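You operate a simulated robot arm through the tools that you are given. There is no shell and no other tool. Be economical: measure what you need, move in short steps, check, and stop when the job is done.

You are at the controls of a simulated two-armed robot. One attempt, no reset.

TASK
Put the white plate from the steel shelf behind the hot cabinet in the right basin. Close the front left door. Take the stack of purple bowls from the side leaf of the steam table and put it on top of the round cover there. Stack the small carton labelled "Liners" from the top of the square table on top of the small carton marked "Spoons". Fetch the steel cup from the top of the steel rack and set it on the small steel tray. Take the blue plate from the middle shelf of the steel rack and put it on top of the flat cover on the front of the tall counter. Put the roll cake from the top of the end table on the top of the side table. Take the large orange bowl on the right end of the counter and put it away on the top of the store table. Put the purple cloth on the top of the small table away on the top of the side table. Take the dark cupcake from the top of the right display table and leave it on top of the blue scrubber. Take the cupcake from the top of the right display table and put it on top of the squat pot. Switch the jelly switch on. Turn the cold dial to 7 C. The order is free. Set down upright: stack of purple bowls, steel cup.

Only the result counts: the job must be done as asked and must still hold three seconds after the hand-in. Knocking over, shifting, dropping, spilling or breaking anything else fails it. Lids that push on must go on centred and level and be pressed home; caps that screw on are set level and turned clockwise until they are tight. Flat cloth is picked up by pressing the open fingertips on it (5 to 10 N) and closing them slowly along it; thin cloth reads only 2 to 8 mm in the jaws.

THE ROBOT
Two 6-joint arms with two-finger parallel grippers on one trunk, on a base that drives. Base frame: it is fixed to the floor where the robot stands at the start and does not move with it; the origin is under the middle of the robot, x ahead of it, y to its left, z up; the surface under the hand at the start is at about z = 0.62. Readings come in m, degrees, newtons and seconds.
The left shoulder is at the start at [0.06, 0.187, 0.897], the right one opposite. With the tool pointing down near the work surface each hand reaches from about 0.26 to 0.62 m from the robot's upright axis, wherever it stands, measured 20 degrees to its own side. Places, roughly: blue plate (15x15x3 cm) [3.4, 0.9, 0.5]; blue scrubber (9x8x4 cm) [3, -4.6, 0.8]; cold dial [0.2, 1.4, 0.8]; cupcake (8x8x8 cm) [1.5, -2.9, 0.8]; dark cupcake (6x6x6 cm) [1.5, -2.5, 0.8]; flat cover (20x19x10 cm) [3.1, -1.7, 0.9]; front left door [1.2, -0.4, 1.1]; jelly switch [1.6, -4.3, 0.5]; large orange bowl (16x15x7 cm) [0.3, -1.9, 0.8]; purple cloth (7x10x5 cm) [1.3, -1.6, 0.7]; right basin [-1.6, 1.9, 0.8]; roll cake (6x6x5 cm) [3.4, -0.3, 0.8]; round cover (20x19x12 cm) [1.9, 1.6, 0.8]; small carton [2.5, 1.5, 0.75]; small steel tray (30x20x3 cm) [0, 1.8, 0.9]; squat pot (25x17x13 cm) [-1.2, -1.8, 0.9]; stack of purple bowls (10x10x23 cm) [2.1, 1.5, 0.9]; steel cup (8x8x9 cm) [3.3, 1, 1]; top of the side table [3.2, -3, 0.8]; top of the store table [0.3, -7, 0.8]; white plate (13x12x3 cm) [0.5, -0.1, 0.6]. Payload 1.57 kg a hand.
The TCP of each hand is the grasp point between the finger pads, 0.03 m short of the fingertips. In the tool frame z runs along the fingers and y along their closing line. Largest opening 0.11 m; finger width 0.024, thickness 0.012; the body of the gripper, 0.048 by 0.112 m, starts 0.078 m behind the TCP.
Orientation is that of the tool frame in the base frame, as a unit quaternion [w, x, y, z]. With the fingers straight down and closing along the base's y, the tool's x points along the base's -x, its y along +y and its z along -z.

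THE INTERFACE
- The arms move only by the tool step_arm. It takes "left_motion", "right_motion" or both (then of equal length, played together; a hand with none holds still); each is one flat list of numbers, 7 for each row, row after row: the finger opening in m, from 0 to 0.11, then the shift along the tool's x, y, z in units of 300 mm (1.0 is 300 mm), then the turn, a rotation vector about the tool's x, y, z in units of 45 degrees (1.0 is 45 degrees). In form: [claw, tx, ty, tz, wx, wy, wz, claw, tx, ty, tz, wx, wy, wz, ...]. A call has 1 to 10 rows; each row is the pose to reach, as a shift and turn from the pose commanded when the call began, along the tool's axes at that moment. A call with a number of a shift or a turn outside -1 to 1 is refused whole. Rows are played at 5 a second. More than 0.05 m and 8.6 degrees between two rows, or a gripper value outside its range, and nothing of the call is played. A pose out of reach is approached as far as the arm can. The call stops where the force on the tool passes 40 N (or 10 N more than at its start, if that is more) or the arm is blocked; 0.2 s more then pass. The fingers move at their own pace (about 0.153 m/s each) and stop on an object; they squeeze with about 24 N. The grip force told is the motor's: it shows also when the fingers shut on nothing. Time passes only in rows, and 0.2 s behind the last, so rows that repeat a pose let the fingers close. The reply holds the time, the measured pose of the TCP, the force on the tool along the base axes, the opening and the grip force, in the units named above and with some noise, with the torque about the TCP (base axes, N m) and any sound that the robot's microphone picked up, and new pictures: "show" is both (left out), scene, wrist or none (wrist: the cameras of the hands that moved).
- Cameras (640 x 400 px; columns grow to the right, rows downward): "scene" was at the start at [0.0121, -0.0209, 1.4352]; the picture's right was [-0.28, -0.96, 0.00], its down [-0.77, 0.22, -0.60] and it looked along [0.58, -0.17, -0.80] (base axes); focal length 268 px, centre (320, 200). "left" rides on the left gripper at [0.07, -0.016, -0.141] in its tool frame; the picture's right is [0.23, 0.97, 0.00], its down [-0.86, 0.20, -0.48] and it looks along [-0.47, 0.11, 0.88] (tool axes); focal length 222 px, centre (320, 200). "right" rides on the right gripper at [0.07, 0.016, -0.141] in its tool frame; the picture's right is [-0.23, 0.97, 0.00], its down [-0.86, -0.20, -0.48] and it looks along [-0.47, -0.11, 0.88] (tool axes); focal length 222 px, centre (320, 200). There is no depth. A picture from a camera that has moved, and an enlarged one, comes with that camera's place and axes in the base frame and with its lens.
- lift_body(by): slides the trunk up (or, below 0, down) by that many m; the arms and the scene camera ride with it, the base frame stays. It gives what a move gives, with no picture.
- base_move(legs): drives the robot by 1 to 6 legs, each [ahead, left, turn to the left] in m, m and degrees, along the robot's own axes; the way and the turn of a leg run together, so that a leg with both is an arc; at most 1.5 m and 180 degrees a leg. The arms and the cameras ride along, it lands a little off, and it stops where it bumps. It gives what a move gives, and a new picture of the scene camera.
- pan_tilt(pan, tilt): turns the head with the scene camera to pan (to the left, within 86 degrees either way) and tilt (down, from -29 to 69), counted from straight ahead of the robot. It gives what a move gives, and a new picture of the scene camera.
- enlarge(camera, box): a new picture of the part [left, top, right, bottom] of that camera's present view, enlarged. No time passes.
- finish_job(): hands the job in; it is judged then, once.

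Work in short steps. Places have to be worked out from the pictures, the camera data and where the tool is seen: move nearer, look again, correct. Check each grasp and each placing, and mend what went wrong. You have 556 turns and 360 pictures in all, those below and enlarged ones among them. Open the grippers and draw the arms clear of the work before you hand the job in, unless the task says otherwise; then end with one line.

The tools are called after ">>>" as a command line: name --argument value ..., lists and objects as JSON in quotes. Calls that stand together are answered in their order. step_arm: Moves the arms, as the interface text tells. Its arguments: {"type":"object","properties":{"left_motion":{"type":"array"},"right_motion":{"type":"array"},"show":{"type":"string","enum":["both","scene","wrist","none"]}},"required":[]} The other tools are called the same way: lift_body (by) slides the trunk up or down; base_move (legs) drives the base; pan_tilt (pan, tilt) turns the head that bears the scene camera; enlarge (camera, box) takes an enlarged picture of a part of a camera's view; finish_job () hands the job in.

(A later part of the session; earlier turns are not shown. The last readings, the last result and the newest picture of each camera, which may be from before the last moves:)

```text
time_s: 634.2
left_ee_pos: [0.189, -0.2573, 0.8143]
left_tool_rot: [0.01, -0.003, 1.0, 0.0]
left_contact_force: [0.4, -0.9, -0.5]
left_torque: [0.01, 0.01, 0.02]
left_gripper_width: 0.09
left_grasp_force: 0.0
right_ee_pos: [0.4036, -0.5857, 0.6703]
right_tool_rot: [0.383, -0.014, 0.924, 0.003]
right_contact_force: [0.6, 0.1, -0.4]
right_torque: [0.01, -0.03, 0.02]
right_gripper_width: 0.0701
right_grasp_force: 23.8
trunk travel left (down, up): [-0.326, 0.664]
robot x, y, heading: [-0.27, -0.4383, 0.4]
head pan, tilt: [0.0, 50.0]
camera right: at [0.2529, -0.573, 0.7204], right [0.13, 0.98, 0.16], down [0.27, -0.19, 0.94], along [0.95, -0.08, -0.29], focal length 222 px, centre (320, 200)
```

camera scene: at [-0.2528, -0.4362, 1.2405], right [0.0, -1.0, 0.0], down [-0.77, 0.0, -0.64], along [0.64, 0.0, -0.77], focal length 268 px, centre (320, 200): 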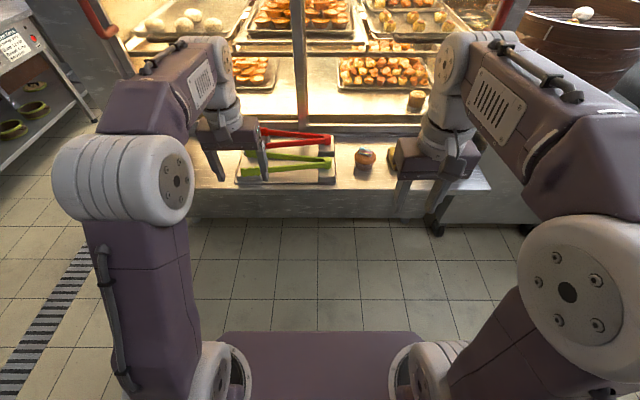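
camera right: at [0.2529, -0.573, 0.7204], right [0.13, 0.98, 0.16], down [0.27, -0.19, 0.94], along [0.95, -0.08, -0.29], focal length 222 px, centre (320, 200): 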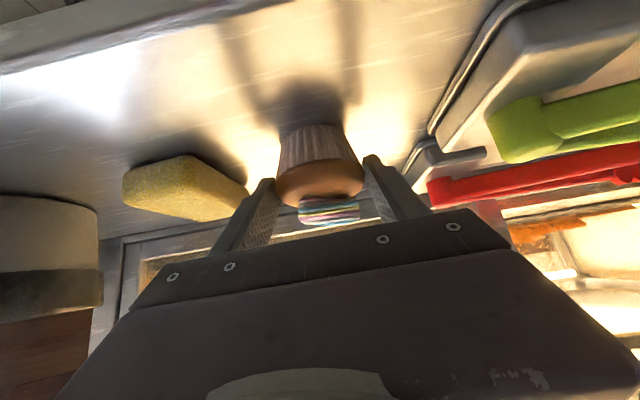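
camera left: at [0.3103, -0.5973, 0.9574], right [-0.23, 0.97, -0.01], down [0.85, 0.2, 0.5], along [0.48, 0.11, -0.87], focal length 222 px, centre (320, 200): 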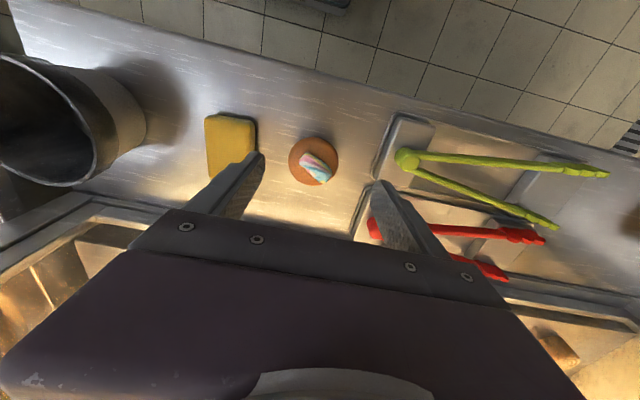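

Gripped upright with a 45° hand. I lift, back off and drive to the nook north of the shelf unit, facing south.

>>> lift_body --by 0.4

>>> base_move --legs '[[-0.12, 0, 0], [0, 0, -45], [0, 0, -45], [0, -0.55, 0]]'

>>> pan_tilt --pan -5 --tilt 35

```text
time_s: 638.1
left_ee_pos: [0.1904, -0.257, 1.2159]
left_tool_rot: [0.01, -0.003, 1.0, 0.001]
left_contact_force: [0.1, 0.3, 0.2]
left_torque: [0.03, 0.03, -0.01]
left_gripper_width: 0.0901
left_grasp_force: 0.1
right_ee_pos: [0.4031, -0.5843, 1.0698]
right_tool_rot: [0.383, -0.015, 0.923, 0.004]
right_contact_force: [0.5, 1.0, -1.5]
right_torque: [-0.02, 0.01, -0.01]
right_gripper_width: 0.0706
right_grasp_force: 23.7
trunk travel left (down, up): [-0.726, 0.264]
robot x, y, heading: [-0.2692, -0.4366, 0.3]
head pan, tilt: [0.0, 50.0]
```

```text
time_s: 644.9
left_ee_pos: [-0.3742, -0.9073, 1.2113]
left_tool_rot: [0.0, 0.69, 0.724, -0.012]
left_contact_force: [-0.2, 1.1, -0.3]
left_torque: [-0.04, 0.03, -0.02]
left_gripper_width: 0.09
left_grasp_force: 0.1
right_ee_pos: [-0.6949, -1.1329, 1.0694]
right_tool_rot: [0.272, 0.627, 0.68, -0.267]
right_contact_force: [-0.5, 1.1, -1.0]
right_torque: [0.03, 0.01, 0.0]
right_gripper_width: 0.0705
right_grasp_force: 24.6
trunk travel left (down, up): [-0.726, 0.264]
robot x, y, heading: [-0.5919, -0.4488, -87.3]
head pan, tilt: [0.0, 50.0]
stopped in leg 4: the robot was blocked; the commanded pose is now the measured one
camera scene: at [-0.5638, -0.473, 1.6396], right [-1.0, -0.04, 0.02], down [-0.04, 0.77, -0.64], along [0.02, -0.64, -0.77], focal length 268 px, centre (320, 200)
```

scene: 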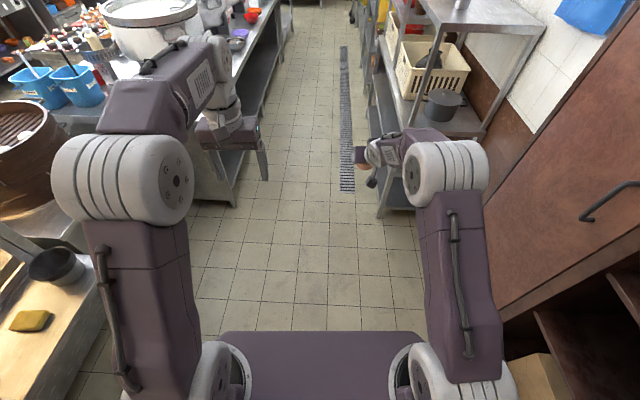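

```text
time_s: 645.6
left_ee_pos: [-0.3787, -0.9143, 1.2075]
left_tool_rot: [-0.002, 0.69, 0.723, -0.009]
left_contact_force: [-1.0, -0.1, 0.0]
left_torque: [0.02, -0.01, 0.03]
left_gripper_width: 0.09
left_grasp_force: 0.1
right_ee_pos: [-0.6983, -1.1401, 1.0649]
right_tool_rot: [0.27, 0.629, 0.68, -0.265]
right_contact_force: [-0.4, -0.1, -1.5]
right_torque: [0.01, 0.04, 0.02]
right_gripper_width: 0.0699
right_grasp_force: 23.6
trunk travel left (down, up): [-0.726, 0.264]
robot x, y, heading: [-0.5929, -0.4536, -87.8]
head pan, tilt: [-5.0, 35.0]
camera scene: at [-0.5742, -0.4952, 1.6616], right [-1.0, 0.04, 0.02], down [0.01, 0.58, -0.81], along [-0.05, -0.81, -0.58], focal length 268 px, centre (320, 200)
```

scene: 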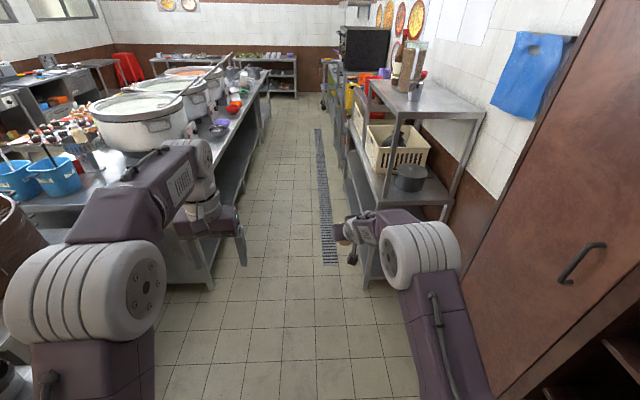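

Something blocks on the right. I look there.

>>> pan_tilt --pan -75 --tilt 50

```text
time_s: 647.0
left_ee_pos: [-0.3771, -0.914, 1.2082]
left_tool_rot: [-0.002, 0.69, 0.724, -0.01]
left_contact_force: [0.5, 0.1, -0.9]
left_torque: [-0.01, 0.01, 0.03]
left_gripper_width: 0.0899
left_grasp_force: 0.1
right_ee_pos: [-0.6984, -1.138, 1.066]
right_tool_rot: [0.271, 0.628, 0.68, -0.265]
right_contact_force: [0.5, -0.2, -1.1]
right_torque: [0.01, -0.02, -0.01]
right_gripper_width: 0.0702
right_grasp_force: 24.0
trunk travel left (down, up): [-0.726, 0.264]
robot x, y, heading: [-0.5918, -0.4528, -87.5]
head pan, tilt: [-75.0, 50.0]
camera scene: at [-0.6434, -0.4282, 1.6417], right [-0.3, 0.95, 0.01], down [0.72, 0.23, -0.65], along [-0.63, -0.19, -0.76], focal length 268 px, centre (320, 200)
```

scene: 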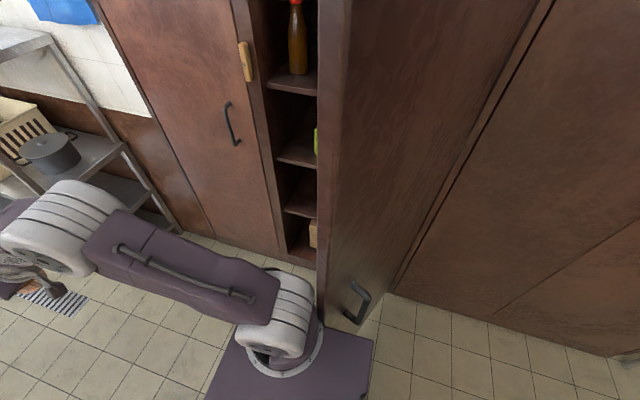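

An open cupboard door stands out just behind my right side; I bumped its edge. I move clear of it: forward and slightly left first, then strafe right in the nook south of the door.

>>> base_move --legs '[[0, 0.1, 0], [0.4, 0, -2.5], [0, -0.45, 0]]'

>>> pan_tilt --pan -10 --tilt 40

```text
time_s: 652.6
left_ee_pos: [-0.7472, -1.3196, 1.2158]
left_tool_rot: [0.007, 0.7, 0.714, -0.008]
left_contact_force: [0.4, -0.8, -0.3]
left_torque: [-0.01, -0.04, 0.0]
left_gripper_width: 0.09
left_grasp_force: 0.0
right_ee_pos: [-1.072, -1.5377, 1.07]
right_tool_rot: [0.274, 0.638, 0.669, -0.266]
right_contact_force: [-0.7, 0.2, -1.1]
right_torque: [0.0, -0.02, 0.01]
right_gripper_width: 0.0701
right_grasp_force: 24.2
trunk travel left (down, up): [-0.726, 0.264]
robot x, y, heading: [-0.9335, -0.8622, -89.1]
head pan, tilt: [-75.0, 50.0]
camera scene: at [-1.0072, -0.8237, 1.6405], right [-0.27, 0.96, 0.0], down [0.74, 0.21, -0.64], along [-0.62, -0.18, -0.77], focal length 268 px, centre (320, 200)
```

scene: 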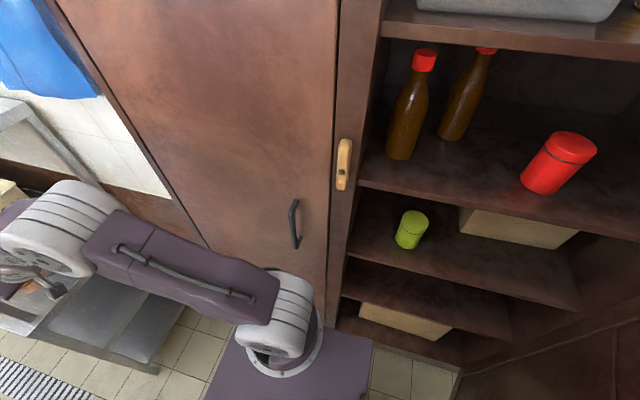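

```text
time_s: 654.0
left_ee_pos: [-0.7496, -1.3196, 1.2156]
left_tool_rot: [0.006, 0.699, 0.715, -0.007]
left_contact_force: [0.2, 0.0, 0.9]
left_torque: [0.0, -0.03, 0.03]
left_gripper_width: 0.0901
left_grasp_force: 0.1
right_ee_pos: [-1.0723, -1.5373, 1.0702]
right_tool_rot: [0.275, 0.638, 0.668, -0.266]
right_contact_force: [0.1, -0.1, -0.4]
right_torque: [0.03, 0.01, 0.0]
right_gripper_width: 0.0703
right_grasp_force: 23.7
trunk travel left (down, up): [-0.726, 0.264]
robot x, y, heading: [-0.934, -0.8639, -88.9]
head pan, tilt: [-10.0, 40.0]
camera scene: at [-0.9479, -0.8866, 1.6546], right [-0.99, 0.16, 0.0], down [0.1, 0.63, -0.77], along [-0.12, -0.76, -0.64], focal length 268 px, centre (320, 200)
```

scene: 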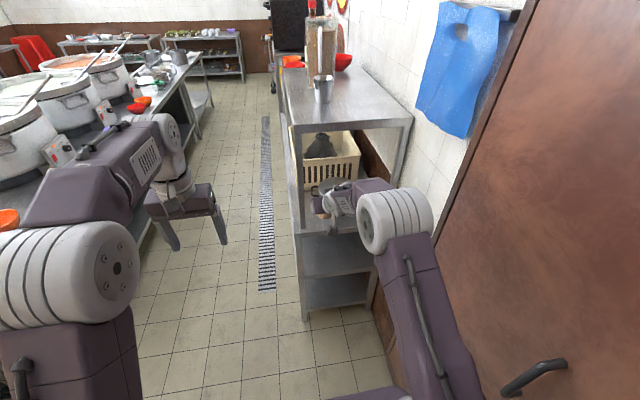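

I'm in the nook. I enlarge the pot region.

>>> enlarge --camera "scene" --box '[270, 100, 430, 260]'

>>> enlarge --camera "right" --box '[0, 0, 640, 400]'

```text
2.50 times, centred on (350, 180) of scene
camera zoom: at [-0.9479, -0.8866, 1.6546], right [-0.99, 0.16, 0.0], down [0.1, 0.63, -0.77], along [-0.12, -0.76, -0.64], focal length 671 px, centre (245, 250)
```

zoom: 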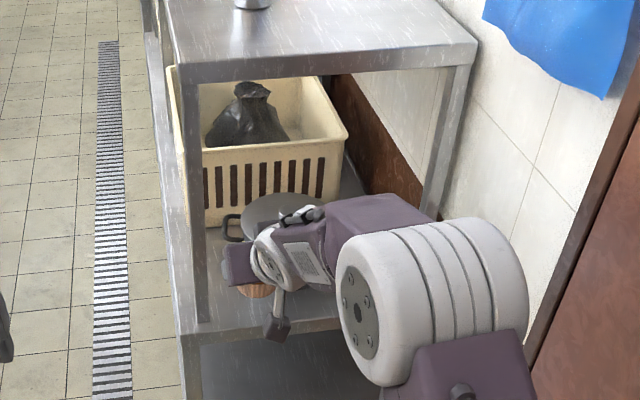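

```text
1.00 times, centred on (320, 200) of right (not enlarged: the box is as wide or as high as the picture)
camera zoom: at [-1.0636, -1.3874, 1.1203], right [0.98, -0.12, 0.16], down [-0.18, -0.27, 0.94], along [-0.07, -0.95, -0.29], focal length 222 px, centre (320, 200)
```

zoom: 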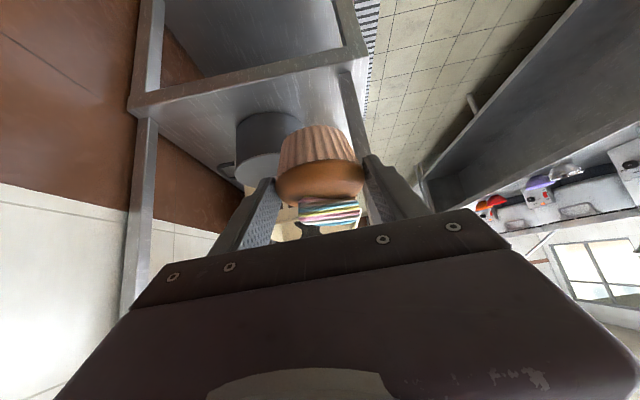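

The lid is flat at z≈0.965, centre (-1.15, -1.77); the bay opening runs x -1.01..-1.35 under the upper shelf at 1.25. I shift the arm 8 cm right, then drive in 0.2 m.

>>> step_arm --right_motion '[0.045, 0, -0.09, 0, 0, 0, 0, 0.045, 0, -0.18, 0, 0, 0, 0, 0.045, 0, -0.25, 0, 0, 0, 0]' --show "none"

>>> base_move --legs '[[0.2, 0, -1]]'

>>> enlarge --camera "right" --box '[0, 0, 640, 400]'

```text
time_s: 654.8
left_ee_pos: [-0.7486, -1.3206, 1.2157]
left_tool_rot: [0.007, 0.699, 0.715, -0.007]
left_contact_force: [0.4, -0.5, -0.2]
left_torque: [-0.01, 0.03, 0.02]
left_gripper_width: 0.0898
left_grasp_force: 0.1
right_ee_pos: [-1.1498, -1.54, 1.0693]
right_tool_rot: [0.275, 0.638, 0.668, -0.266]
right_contact_force: [0.3, -0.1, -1.1]
right_torque: [0.03, -0.01, 0.02]
right_gripper_width: 0.07
right_grasp_force: 23.9
trunk travel left (down, up): [-0.726, 0.264]
robot x, y, heading: [-0.9341, -0.8625, -89.1]
head pan, tilt: [-10.0, 40.0]
```

```text
time_s: 656.4
left_ee_pos: [-0.7565, -1.5193, 1.217]
left_tool_rot: [0.008, 0.707, 0.707, -0.007]
left_contact_force: [0.4, 0.3, 1.0]
left_torque: [0.0, 0.0, 0.0]
left_gripper_width: 0.0899
left_grasp_force: 0.0
right_ee_pos: [-1.1608, -1.7309, 1.0711]
right_tool_rot: [0.272, 0.645, 0.661, -0.27]
right_contact_force: [0.3, -0.3, -1.2]
right_torque: [-0.02, 0.03, 0.05]
right_gripper_width: 0.0703
right_grasp_force: 24.4
trunk travel left (down, up): [-0.726, 0.264]
robot x, y, heading: [-0.9301, -1.0634, -90.2]
head pan, tilt: [-10.0, 40.0]
camera scene: at [-0.947, -1.0817, 1.6547], right [-0.98, 0.18, 0.0], down [0.11, 0.63, -0.77], along [-0.14, -0.75, -0.64], focal length 268 px, centre (320, 200)
```

scene: 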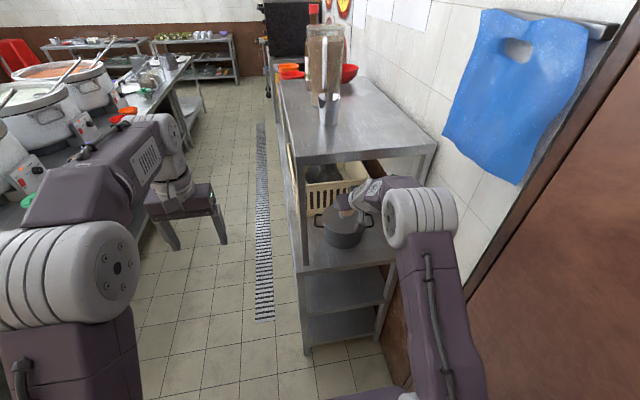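

```text
1.00 times, centred on (320, 200) of right (not enlarged: the box is as wide or as high as the picture)
camera zoom: at [-1.1487, -1.5819, 1.1213], right [0.98, -0.14, 0.16], down [-0.19, -0.27, 0.94], along [-0.09, -0.95, -0.29], focal length 222 px, centre (320, 200)
```

zoom: 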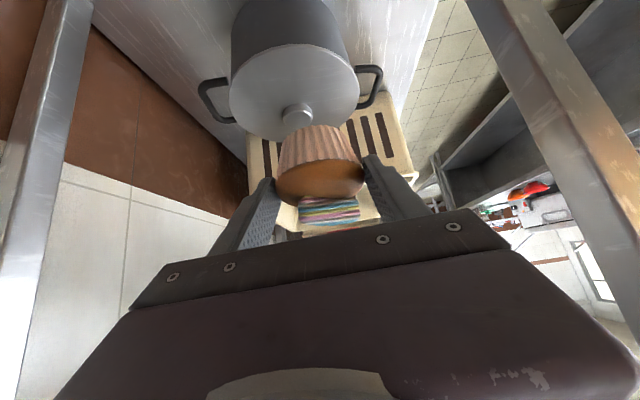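

The lid has a small central knob, so I'll set the cupcake on the flat part beside it, on the near side. I enlarge the scene view to fix the lid's place and height.

>>> enlarge --camera "scene" --box '[290, 170, 400, 280]'

```text
3.64 times, centred on (345, 225) of scene
camera zoom: at [-0.947, -1.0817, 1.6547], right [-0.98, 0.18, 0.0], down [0.11, 0.63, -0.77], along [-0.14, -0.75, -0.64], focal length 976 px, centre (229, 109)
```

zoom: 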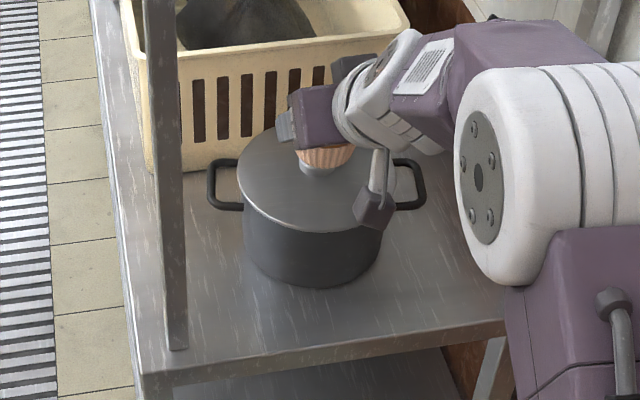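

From the handle span (25 cm) and both cameras: lid centre (-1.183, -1.83), z≈0.89, radius 0.088, with the knob in the middle. Target for the cupcake: (-1.183, -1.78). I move there, down to TCP 0.965.

>>> step_arm --right_motion '[0.045, -0.03, -0.035, 0.1, 0, 0, 0, 0.045, -0.06, -0.073, 0.17, 0, 0, 0, 0.045, 0.04, -0.073, 0.25, 0, 0, 0, 0.045, 0.14, -0.073, 0.34, 0, 0, 0]' --show "wrist"

>>> enlarge --camera "scene" --box '[290, 170, 400, 280]'

```text
time_s: 657.4
left_ee_pos: [-0.7544, -1.5181, 1.2178]
left_tool_rot: [0.007, 0.706, 0.708, -0.008]
left_contact_force: [0.0, 0.8, -0.4]
left_torque: [0.0, -0.01, -0.03]
left_gripper_width: 0.09
left_grasp_force: 0.0
right_ee_pos: [-1.1834, -1.7759, 0.9758]
right_tool_rot: [0.274, 0.643, 0.66, -0.274]
right_contact_force: [-0.3, -5.2, 14.5]
right_torque: [-0.97, 0.1, 0.02]
right_gripper_width: 0.0698
right_grasp_force: 23.7
trunk travel left (down, up): [-0.726, 0.264]
robot x, y, heading: [-0.9306, -1.0615, -90.4]
head pan, tilt: [-10.0, 40.0]
camera right: at [-1.1702, -1.6262, 1.0247], right [0.98, -0.14, 0.15], down [-0.19, -0.26, 0.95], along [-0.09, -0.96, -0.28], focal length 222 px, centre (320, 200)
```

right: 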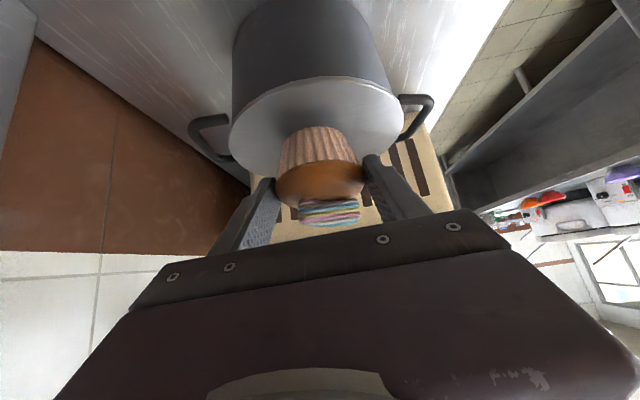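

```text
3.64 times, centred on (345, 225) of scene
camera zoom: at [-0.9452, -1.0798, 1.6552], right [-0.98, 0.18, 0.0], down [0.11, 0.63, -0.77], along [-0.14, -0.76, -0.64], focal length 976 px, centre (229, 109)
```

zoom: 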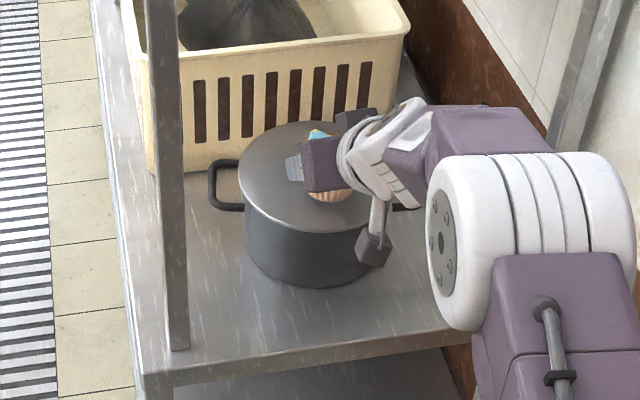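

The contact (ry≈-5 cm) is the knob touching the far side of the cupcake. I lift 2 cm, come back 2.2 cm toward me, and lower again onto the flat part.

>>> step_arm --right_motion '[0.045, -0.047, 0, -0.047, 0, 0, 0, 0.045, 0.005, 0, -0.099, 0, 0, 0, 0.045, 0.04, 0, -0.06, 0, 0, 0, 0.045, 0.07, 0, -0.03, 0, 0, 0, 0.045, 0.09, 0, -0.01, 0, 0, 0, 0.045, 0.11, 0, 0.01, 0, 0, 0, 0.045, 0.125, 0, 0.025, 0, 0, 0]' --show "wrist"

```text
time_s: 659.0
left_ee_pos: [-0.7538, -1.5158, 1.2172]
left_tool_rot: [0.007, 0.707, 0.707, -0.01]
left_contact_force: [-0.7, 0.6, -0.4]
left_torque: [-0.05, -0.04, 0.01]
left_gripper_width: 0.0901
left_grasp_force: 0.0
right_ee_pos: [-1.1819, -1.7525, 0.9412]
right_tool_rot: [0.275, 0.644, 0.66, -0.272]
right_contact_force: [-0.7, 3.7, 23.4]
right_torque: [-0.17, -0.87, 0.11]
right_gripper_width: 0.0669
right_grasp_force: 23.6
trunk travel left (down, up): [-0.726, 0.264]
robot x, y, heading: [-0.9327, -1.0615, -90.2]
head pan, tilt: [-10.0, 40.0]
camera right: at [-1.1692, -1.6026, 0.9914], right [0.98, -0.14, 0.16], down [-0.19, -0.26, 0.95], along [-0.09, -0.96, -0.28], focal length 222 px, centre (320, 200)
```

right: 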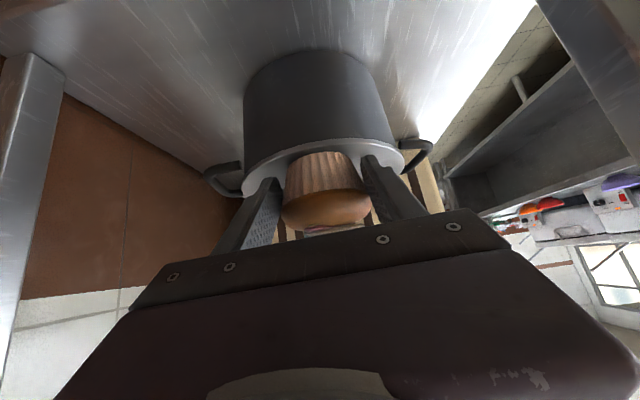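

The fingertip and the cupcake base are on the lid now (z≈0.905). I relieve slightly, open, and withdraw back-up along the fingers.

>>> step_arm --right_motion '[0.045, -0.008, 0, -0.008, 0, 0, 0, 0.075, -0.008, 0, -0.008, 0, 0, 0, 0.095, -0.008, 0, -0.008, 0, 0, 0, 0.1, -0.01, 0, -0.06, 0, 0, 0, 0.1, -0.01, 0, -0.16, 0, 0, 0, 0.1, -0.01, 0, -0.3, 0, 0, 0]' --show "wrist"

>>> enlarge --camera "scene" --box '[290, 170, 400, 280]'

```text
time_s: 660.4
left_ee_pos: [-0.756, -1.519, 1.2158]
left_tool_rot: [0.007, 0.707, 0.707, -0.007]
left_contact_force: [-0.4, -0.2, 0.2]
left_torque: [-0.03, 0.02, -0.03]
left_gripper_width: 0.09
left_grasp_force: 0.2
right_ee_pos: [-1.1805, -1.6896, 1.0027]
right_tool_rot: [0.271, 0.645, 0.661, -0.27]
right_contact_force: [-1.4, -0.1, -0.1]
right_torque: [-0.01, -0.03, 0.0]
right_gripper_width: 0.1002
right_grasp_force: 0.2
trunk travel left (down, up): [-0.726, 0.264]
robot x, y, heading: [-0.9306, -1.0595, -90.2]
head pan, tilt: [-10.0, 40.0]
camera right: at [-1.1686, -1.5408, 1.054], right [0.98, -0.14, 0.15], down [-0.19, -0.27, 0.94], along [-0.09, -0.95, -0.29], focal length 222 px, centre (320, 200)
```

right: 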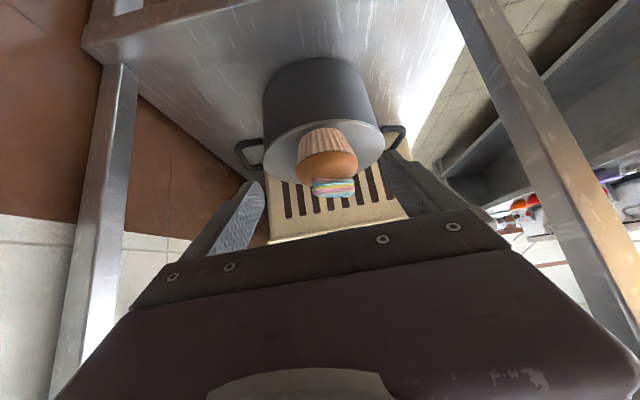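

```text
3.64 times, centred on (345, 225) of scene
camera zoom: at [-0.9462, -1.0819, 1.6546], right [-0.98, 0.18, 0.0], down [0.11, 0.63, -0.77], along [-0.14, -0.75, -0.64], focal length 976 px, centre (229, 109)
```

zoom: 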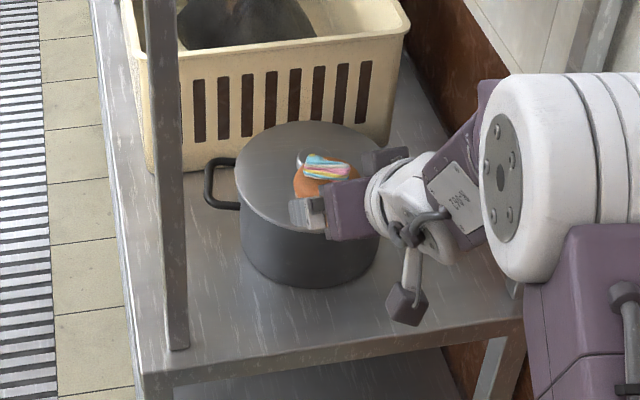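

The cupcake stands on the lid. I withdraw: back 0.17 m, then left out of the nook, and fold the right hand.

>>> base_move --legs '[[-0.17, 0, 0], [0, 0.45, 0]]'

>>> step_arm --right_motion '[0.1, 0.06, -0.014, -0.103, 0, 0.143, 0, 0.1, 0.14, -0.028, -0.206, 0, 0.286, 0, 0.1, 0.22, -0.042, -0.31, 0, 0.429, 0, 0.1, 0.29, -0.056, -0.41, 0, 0.571, 0, 0.1, 0.365, -0.07, -0.515, 0, 0.714, 0, 0.1, 0.44, -0.085, -0.62, 0, 0.857, 0, 0.1, 0.51, -0.1, -0.72, 0, 1.0, 0]' --show "none"

>>> pan_tilt --pan 10 --tilt 35

```text
time_s: 664.2
left_ee_pos: [-0.3082, -1.3519, 1.216]
left_tool_rot: [0.006, 0.711, 0.703, -0.007]
left_contact_force: [-0.1, 1.2, -0.4]
left_torque: [0.0, 0.0, 0.02]
left_gripper_width: 0.0902
left_grasp_force: 0.0
right_ee_pos: [-0.7337, -1.5192, 1.0013]
right_tool_rot: [0.271, 0.649, 0.658, -0.271]
right_contact_force: [0.8, -0.2, -0.1]
right_torque: [0.03, -0.04, -0.03]
right_gripper_width: 0.1
right_grasp_force: 0.1
trunk travel left (down, up): [-0.726, 0.264]
robot x, y, heading: [-0.4768, -0.8854, -90.6]
head pan, tilt: [-10.0, 40.0]
camera scene: at [-0.4937, -0.9134, 1.6546], right [-0.98, 0.19, 0.0], down [0.12, 0.63, -0.77], along [-0.14, -0.75, -0.64], focal length 268 px, centre (320, 200)
```

scene: 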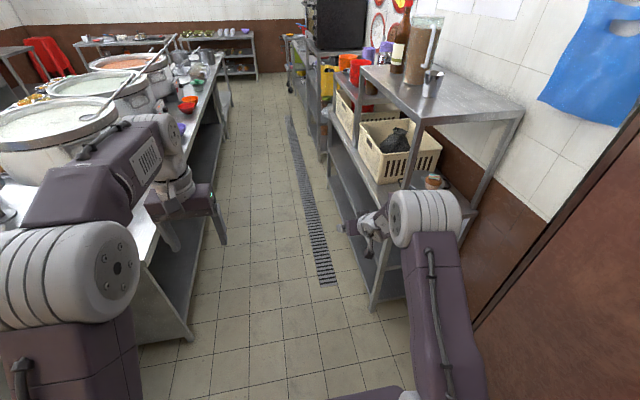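

```text
time_s: 665.8
left_ee_pos: [-0.3073, -1.3521, 1.2172]
left_tool_rot: [0.007, 0.71, 0.704, -0.006]
left_contact_force: [0.3, 0.8, 0.6]
left_torque: [-0.02, -0.01, 0.01]
left_gripper_width: 0.09
left_grasp_force: 0.0
right_ee_pos: [-0.7679, -1.2529, 1.046]
right_tool_rot: [-0.002, 0.703, 0.711, -0.001]
right_contact_force: [-0.5, 0.5, 0.1]
right_torque: [0.0, -0.01, -0.02]
right_gripper_width: 0.1
right_grasp_force: 0.1
trunk travel left (down, up): [-0.726, 0.264]
robot x, y, heading: [-0.4797, -0.8886, -90.9]
head pan, tilt: [-10.0, 40.0]
```

```text
time_s: 666.6
left_ee_pos: [-0.3069, -1.352, 1.2152]
left_tool_rot: [0.007, 0.711, 0.704, -0.007]
left_contact_force: [0.4, -0.2, -0.7]
left_torque: [-0.04, 0.0, 0.01]
left_gripper_width: 0.09
left_grasp_force: 0.1
right_ee_pos: [-0.769, -1.2557, 1.0453]
right_tool_rot: [-0.001, 0.703, 0.711, -0.001]
right_contact_force: [-0.4, 0.2, 0.0]
right_torque: [-0.02, 0.0, 0.01]
right_gripper_width: 0.1001
right_grasp_force: 0.1
trunk travel left (down, up): [-0.726, 0.264]
robot x, y, heading: [-0.48, -0.8908, -90.8]
head pan, tilt: [10.0, 35.0]
camera scene: at [-0.4629, -0.917, 1.6622], right [-0.99, -0.16, 0.0], down [-0.09, 0.57, -0.82], along [0.13, -0.81, -0.57], focal length 268 px, centre (320, 200)
```

scene: 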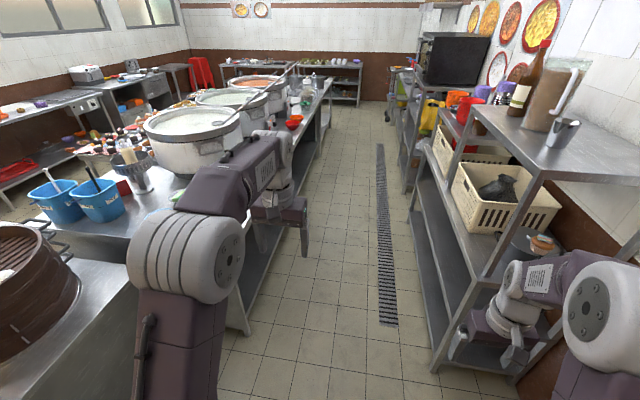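

Now the large orange bowl at the counter end, near (0.28, -1.95). I drive down the aisle and turn to face it.

>>> base_move --legs '[[1.15, 0.08, 0], [0, 0, 45], [0, 0, 45.5]]'

>>> pan_tilt --pan 5 --tilt 50

```text
time_s: 676.7
left_ee_pos: [0.041, -1.8504, 1.2153]
left_tool_rot: [0.009, -0.011, 1.0, 0.0]
left_contact_force: [-0.1, -0.2, -0.3]
left_torque: [-0.06, 0.0, 0.0]
left_gripper_width: 0.0901
left_grasp_force: 0.2
right_ee_pos: [-0.0384, -2.3146, 1.0449]
right_tool_rot: [0.0, -0.023, 1.0, -0.003]
right_contact_force: [-0.9, -0.8, 0.1]
right_torque: [0.0, -0.01, 0.01]
right_gripper_width: 0.1
right_grasp_force: 0.0
trunk travel left (down, up): [-0.726, 0.264]
robot x, y, heading: [-0.4172, -2.0385, 1.1]
head pan, tilt: [10.0, 35.0]
camera scene: at [-0.3878, -2.0222, 1.6622], right [0.19, -0.98, 0.0], down [-0.56, -0.11, -0.82], along [0.8, 0.16, -0.57], focal length 268 px, centre (320, 200)
```

scene: 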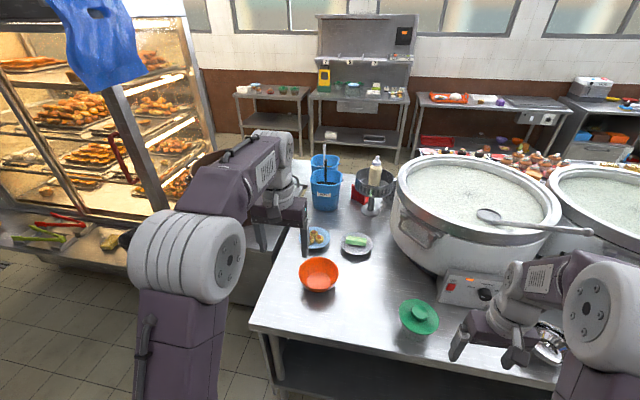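

```text
time_s: 677.5
left_ee_pos: [0.0424, -1.8497, 1.2156]
left_tool_rot: [0.009, -0.011, 1.0, -0.001]
left_contact_force: [0.0, 0.2, 0.2]
left_torque: [0.0, 0.0, 0.04]
left_gripper_width: 0.09
left_grasp_force: 0.0
right_ee_pos: [-0.0388, -2.3135, 1.046]
right_tool_rot: [0.0, -0.023, 1.0, -0.002]
right_contact_force: [0.6, -0.4, 0.3]
right_torque: [0.0, 0.02, -0.03]
right_gripper_width: 0.1002
right_grasp_force: 0.0
trunk travel left (down, up): [-0.726, 0.264]
robot x, y, heading: [-0.4178, -2.0368, 0.8]
head pan, tilt: [5.0, 50.0]
camera scene: at [-0.3976, -2.0306, 1.6405], right [0.11, -0.99, 0.0], down [-0.76, -0.08, -0.64], along [0.64, 0.07, -0.77], focal length 268 px, centre (320, 200)
```

scene: 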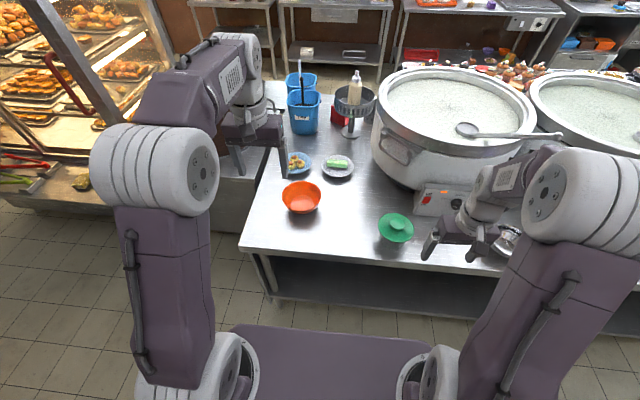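

The bowl is at about (0.25, -1.89). I drive 0.17 forward and bring the left hand above its north rim.

>>> base_move --legs '[[0.17, 0, -0.8]]'

>>> step_arm --left_motion '[0.06, -0.04, 0.03, 0.14, 0, 0, 0, 0.06, -0.08, 0.06, 0.28, 0, 0, 0, 0.06, -0.12, 0.09, 0.42, 0, 0, 0, 0.06, -0.133, 0.1, 0.56, 0, 0, 0, 0.06, -0.133, 0.1, 0.69, 0, 0, 0]' --show "wrist"

```text
time_s: 678.9
left_ee_pos: [0.2135, -1.8531, 1.2158]
left_tool_rot: [0.01, -0.007, 1.0, 0.0]
left_contact_force: [-1.2, 0.2, 0.3]
left_torque: [0.04, -0.03, 0.01]
left_gripper_width: 0.0902
left_grasp_force: 0.2
right_ee_pos: [0.1274, -2.3155, 1.0466]
right_tool_rot: [0.002, -0.018, 1.0, -0.003]
right_contact_force: [0.3, 0.6, 0.3]
right_torque: [0.04, -0.02, 0.01]
right_gripper_width: 0.0998
right_grasp_force: 0.1
trunk travel left (down, up): [-0.726, 0.264]
robot x, y, heading: [-0.245, -2.0332, 0.4]
head pan, tilt: [5.0, 50.0]
camera scene: at [-0.2287, -2.0286, 1.6405], right [0.1, -1.0, 0.0], down [-0.76, -0.07, -0.64], along [0.64, 0.06, -0.77], focal length 268 px, centre (320, 200)
```

scene: 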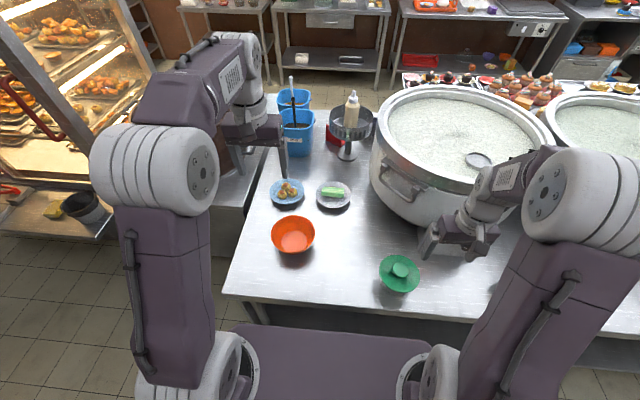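

```text
time_s: 680.1
left_ee_pos: [0.2621, -1.8246, 1.0099]
left_tool_rot: [0.01, -0.007, 1.0, 0.0]
left_contact_force: [0.4, 0.4, 0.5]
left_torque: [0.01, 0.0, 0.03]
left_gripper_width: 0.0601
left_grasp_force: 0.0
right_ee_pos: [0.1296, -2.3172, 1.046]
right_tool_rot: [0.0, -0.018, 1.0, -0.002]
right_contact_force: [0.2, -0.6, -0.3]
right_torque: [-0.02, -0.01, 0.01]
right_gripper_width: 0.1001
right_grasp_force: 0.0
trunk travel left (down, up): [-0.726, 0.264]
robot x, y, heading: [-0.2387, -2.0332, 0.5]
head pan, tilt: [5.0, 50.0]
camera left: at [0.1893, -1.8411, 1.1515], right [-0.24, 0.97, 0.0], down [0.84, 0.21, 0.49], along [0.48, 0.11, -0.87], focal length 222 px, centre (320, 200)
```

left: 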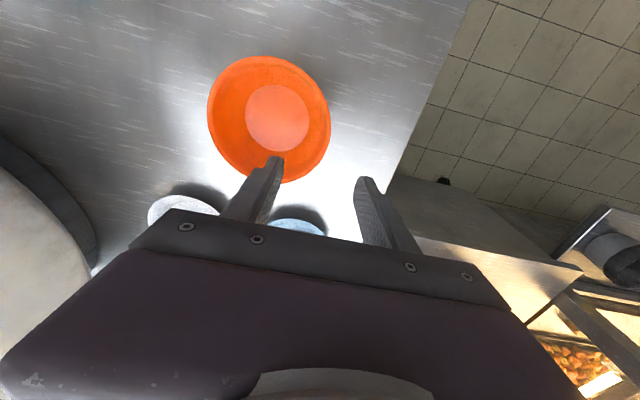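

The rim is at z≈0.86, centre (0.2525, -1.894). I lower astride the north rim and close.

>>> step_arm --left_motion '[0.055, 0.015, 0.005, 0.12, 0, 0, 0, 0.055, 0.032, 0.01, 0.25, 0, 0, 0, 0.055, 0.032, 0.01, 0.38, 0, 0, 0, 0.055, 0.032, 0.01, 0.49, 0, 0, 0]' --show "wrist"

```text
time_s: 681.1
left_ee_pos: [0.2531, -1.8193, 0.8645]
left_tool_rot: [0.01, -0.006, 1.0, 0.0]
left_contact_force: [0.0, 0.3, -0.2]
left_torque: [0.02, -0.02, 0.02]
left_gripper_width: 0.055
left_grasp_force: 0.0
right_ee_pos: [0.1303, -2.3161, 1.0458]
right_tool_rot: [0.0, -0.019, 1.0, -0.002]
right_contact_force: [-0.2, -0.3, 0.2]
right_torque: [-0.03, 0.01, 0.0]
right_gripper_width: 0.1
right_grasp_force: 0.1
trunk travel left (down, up): [-0.726, 0.264]
robot x, y, heading: [-0.2436, -2.0359, 0.4]
head pan, tilt: [5.0, 50.0]
camera left: at [0.1801, -1.836, 1.0052], right [-0.24, 0.97, 0.0], down [0.84, 0.21, 0.49], along [0.48, 0.11, -0.87], focal length 222 px, centre (320, 200)
```

left: 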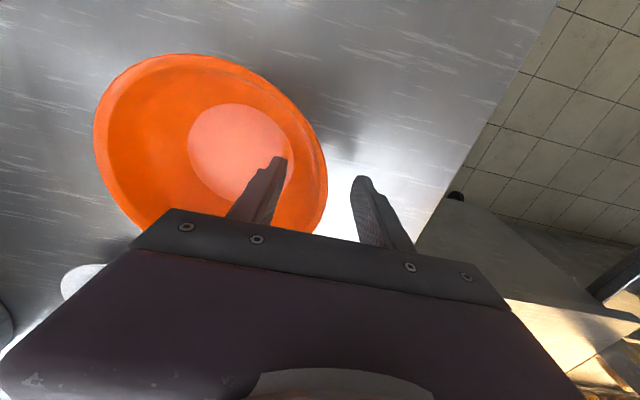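

The rim is between the fingers. I lower 8 mm more and close.

>>> step_arm --left_motion '[0.055, 0, 0, 0.027, 0, 0, 0, 0.03, 0, 0, 0.027, 0, 0, 0, 0.0, 0, 0, 0.027, 0, 0, 0, 0.0, 0, 0, 0.027, 0, 0, 0]' --show "wrist"

```text
time_s: 682.1
left_ee_pos: [0.2528, -1.8216, 0.8585]
left_tool_rot: [0.011, -0.007, 1.0, 0.0]
left_contact_force: [4.5, -1.9, 17.4]
left_torque: [-1.38, 0.18, 0.43]
left_gripper_width: 0.0235
left_grasp_force: 23.9
right_ee_pos: [0.1279, -2.3164, 1.0474]
right_tool_rot: [0.0, -0.018, 1.0, -0.002]
right_contact_force: [0.8, 0.1, 0.4]
right_torque: [0.01, 0.03, -0.01]
right_gripper_width: 0.1001
right_grasp_force: 0.0
trunk travel left (down, up): [-0.726, 0.264]
robot x, y, heading: [-0.244, -2.0348, 0.7]
head pan, tilt: [5.0, 50.0]
camera left: at [0.1802, -1.8378, 0.9991], right [-0.24, 0.97, -0.01], down [0.84, 0.21, 0.5], along [0.48, 0.12, -0.87], focal length 222 px, centre (320, 200)
```

left: 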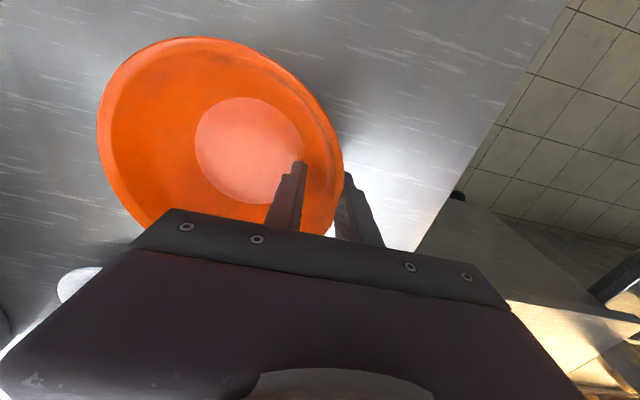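

Gripped on the sloping wall. I lift slowly and see how it hangs.

>>> step_arm --left_motion '[0, 0, 0, -0.04, 0, 0, 0, 0, 0, 0, -0.1, 0, 0, 0, 0, 0, 0, -0.2, 0, 0, 0, 0, 0, 0, -0.32, 0, 0, 0, 0, 0, 0, -0.45, 0, 0, 0]' --show "wrist"

```text
time_s: 683.3
left_ee_pos: [0.2496, -1.8202, 0.9874]
left_tool_rot: [0.009, -0.006, 1.0, 0.0]
left_contact_force: [-0.4, 0.7, -0.4]
left_torque: [0.08, -0.04, -0.03]
left_gripper_width: 0.0026
left_grasp_force: 23.9
right_ee_pos: [0.1281, -2.3158, 1.0443]
right_tool_rot: [0.001, -0.018, 1.0, -0.002]
right_contact_force: [-0.6, 0.1, 0.8]
right_torque: [0.02, -0.01, -0.02]
right_gripper_width: 0.1001
right_grasp_force: 0.0
trunk travel left (down, up): [-0.726, 0.264]
robot x, y, heading: [-0.2456, -2.0361, 0.7]
head pan, tilt: [5.0, 50.0]
camera left: at [0.1768, -1.8364, 1.1287], right [-0.24, 0.97, 0.0], down [0.84, 0.21, 0.49], along [0.48, 0.12, -0.87], focal length 222 px, centre (320, 200)
```

left: 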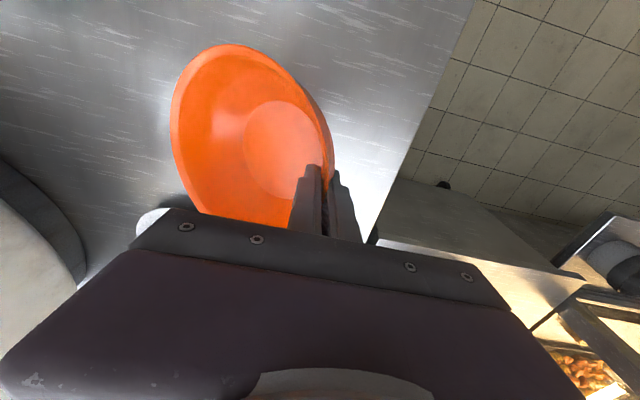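

Held by the rim (2.6 mm). I back off, turn gently right to face south, and drive down the aisle.

>>> base_move --legs '[[-0.2, 0, 0], [0, 0, -23], [0, 0, -23], [0, 0, -23], [0, 0, -22], [1.2, 0, 0]]'

>>> base_move --legs '[[1.2, 0, 0]]'

>>> pan_tilt --pan 0 --tilt 25

```text
time_s: 695.3
left_ee_pos: [-0.2682, -3.7221, 0.9871]
left_tool_rot: [0.006, 0.717, 0.697, -0.007]
left_contact_force: [0.2, 1.0, -1.4]
left_torque: [-0.01, -0.05, -0.02]
left_gripper_width: 0.0022
left_grasp_force: 24.6
right_ee_pos: [-0.7601, -3.5794, 1.0462]
right_tool_rot: [-0.001, 0.709, 0.705, -0.003]
right_contact_force: [0.8, 0.0, 0.3]
right_torque: [0.01, -0.02, 0.01]
right_gripper_width: 0.1003
right_grasp_force: 0.1
trunk travel left (down, up): [-0.726, 0.264]
robot x, y, heading: [-0.4664, -3.2181, -91.9]
head pan, tilt: [5.0, 50.0]
camera scene: at [-0.4575, -3.2367, 1.6405], right [-1.0, -0.05, 0.0], down [-0.04, 0.76, -0.64], along [0.03, -0.64, -0.77], focal length 268 px, centre (320, 200)
```

scene: 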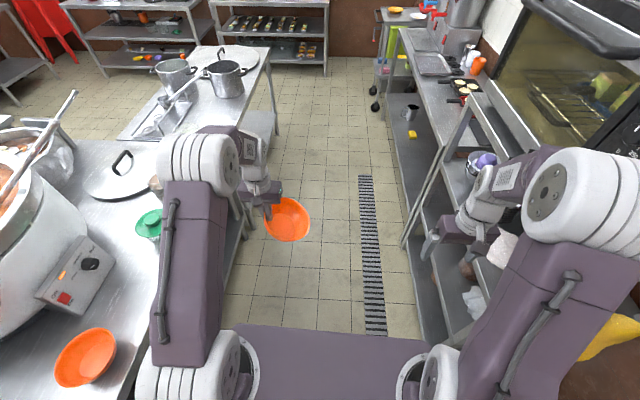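

```text
time_s: 701.3
left_ee_pos: [-0.3099, -4.9103, 0.987]
left_tool_rot: [0.006, 0.717, 0.697, -0.006]
left_contact_force: [0.0, -0.2, -0.3]
left_torque: [-0.02, -0.06, -0.03]
left_gripper_width: 0.0023
left_grasp_force: 24.2
right_ee_pos: [-0.8012, -4.7682, 1.046]
right_tool_rot: [-0.002, 0.71, 0.704, -0.002]
right_contact_force: [0.4, -0.2, -0.3]
right_torque: [-0.02, 0.0, -0.02]
right_gripper_width: 0.1
right_grasp_force: 0.1
trunk travel left (down, up): [-0.726, 0.264]
robot x, y, heading: [-0.5049, -4.4106, -92.1]
head pan, tilt: [5.0, 50.0]
camera scene: at [-0.498, -4.4258, 1.6405], right [-1.0, -0.05, 0.0], down [-0.04, 0.77, -0.64], along [0.03, -0.64, -0.77], focal length 268 px, centre (320, 200)
```

scene: 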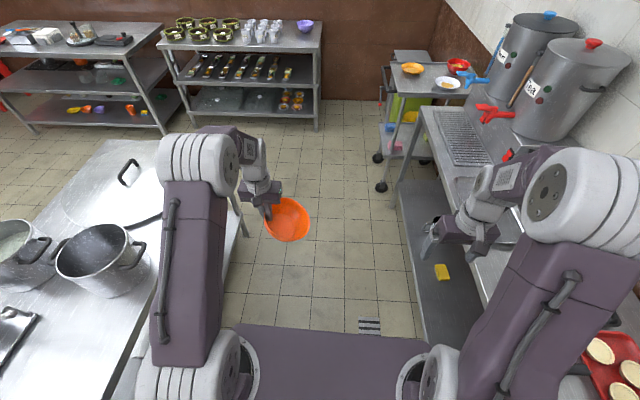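

```text
time_s: 702.2
left_ee_pos: [-0.31, -4.9108, 0.9869]
left_tool_rot: [0.007, 0.718, 0.696, -0.007]
left_contact_force: [0.7, 0.0, -1.8]
left_torque: [-0.02, -0.03, 0.01]
left_gripper_width: 0.0027
left_grasp_force: 24.2
right_ee_pos: [-0.8019, -4.7687, 1.0461]
right_tool_rot: [-0.002, 0.71, 0.704, -0.002]
right_contact_force: [-0.3, 0.1, 0.0]
right_torque: [0.01, 0.01, -0.01]
right_gripper_width: 0.0999
right_grasp_force: 0.0
trunk travel left (down, up): [-0.726, 0.264]
robot x, y, heading: [-0.5025, -4.4099, -91.9]
head pan, tilt: [0.0, 25.0]
camera scene: at [-0.5052, -4.4412, 1.6779], right [-1.0, 0.03, 0.0], down [0.01, 0.42, -0.91], along [-0.03, -0.91, -0.42], focal length 268 px, centre (320, 200)
```

scene: 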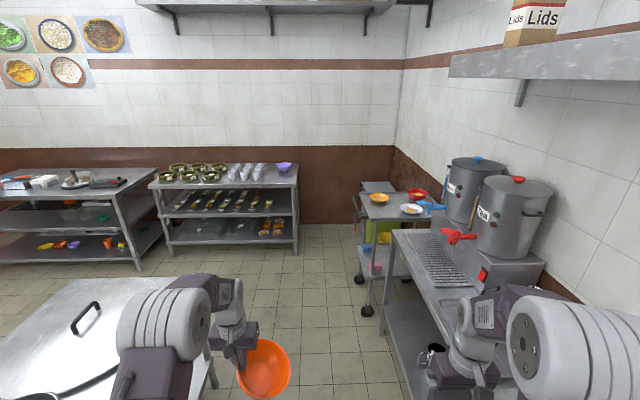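

The store table stands at the far wall near (0.3, -6.9), front edge y≈-6.57. I drive to it.

>>> base_move --legs '[[0, 0, 1.8], [1.35, 0, 0], [0, 0.55, 0]]'

>>> pan_tilt --pan 0 --tilt 42

```text
time_s: 712.2
left_ee_pos: [0.2273, -6.2868, 0.9869]
left_tool_rot: [0.006, 0.714, 0.7, -0.007]
left_contact_force: [0.4, -0.6, -1.2]
left_torque: [0.01, -0.02, 0.0]
left_gripper_width: 0.0025
left_grasp_force: 23.8
right_ee_pos: [-0.2646, -6.151, 1.0466]
right_tool_rot: [-0.002, 0.705, 0.709, -0.002]
right_contact_force: [0.0, 0.2, 0.5]
right_torque: [0.01, 0.01, 0.03]
right_gripper_width: 0.1001
right_grasp_force: 0.0
trunk travel left (down, up): [-0.726, 0.264]
robot x, y, heading: [0.0292, -5.7865, -91.3]
head pan, tilt: [0.0, 25.0]
camera scene: at [0.0267, -5.8198, 1.678], right [-1.0, 0.02, 0.0], down [0.01, 0.42, -0.91], along [-0.02, -0.91, -0.42], focal length 268 px, centre (320, 200)
```

scene: 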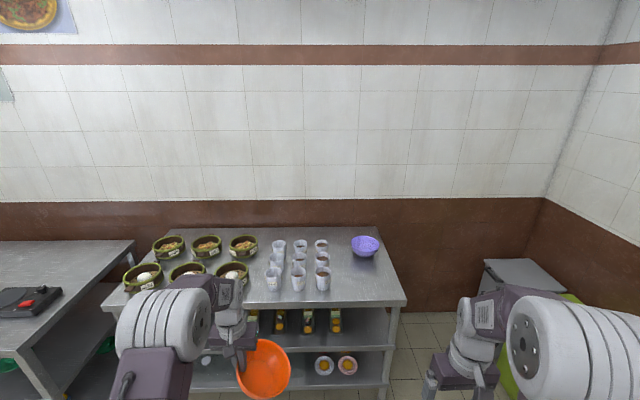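

```text
time_s: 713.0
left_ee_pos: [0.2283, -6.287, 0.9877]
left_tool_rot: [0.007, 0.714, 0.7, -0.007]
left_contact_force: [0.2, -0.4, -1.1]
left_torque: [0.01, -0.06, 0.01]
left_gripper_width: 0.0025
left_grasp_force: 24.0
right_ee_pos: [-0.2642, -6.1507, 1.0455]
right_tool_rot: [-0.002, 0.705, 0.709, -0.002]
right_contact_force: [0.1, 0.7, 0.1]
right_torque: [-0.01, -0.03, 0.0]
right_gripper_width: 0.1
right_grasp_force: 0.1
trunk travel left (down, up): [-0.726, 0.264]
robot x, y, heading: [0.0305, -5.7845, -91.1]
head pan, tilt: [0.0, 42.0]
camera scene: at [0.028, -5.8113, 1.6518], right [-1.0, 0.02, 0.0], down [0.02, 0.67, -0.74], along [-0.02, -0.74, -0.67], focal length 268 px, centre (320, 200)
```

scene: 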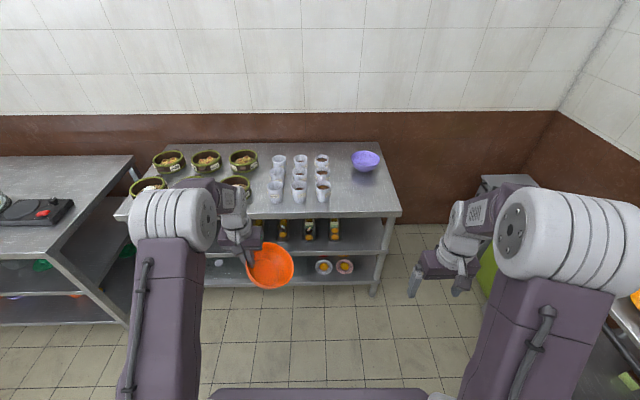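

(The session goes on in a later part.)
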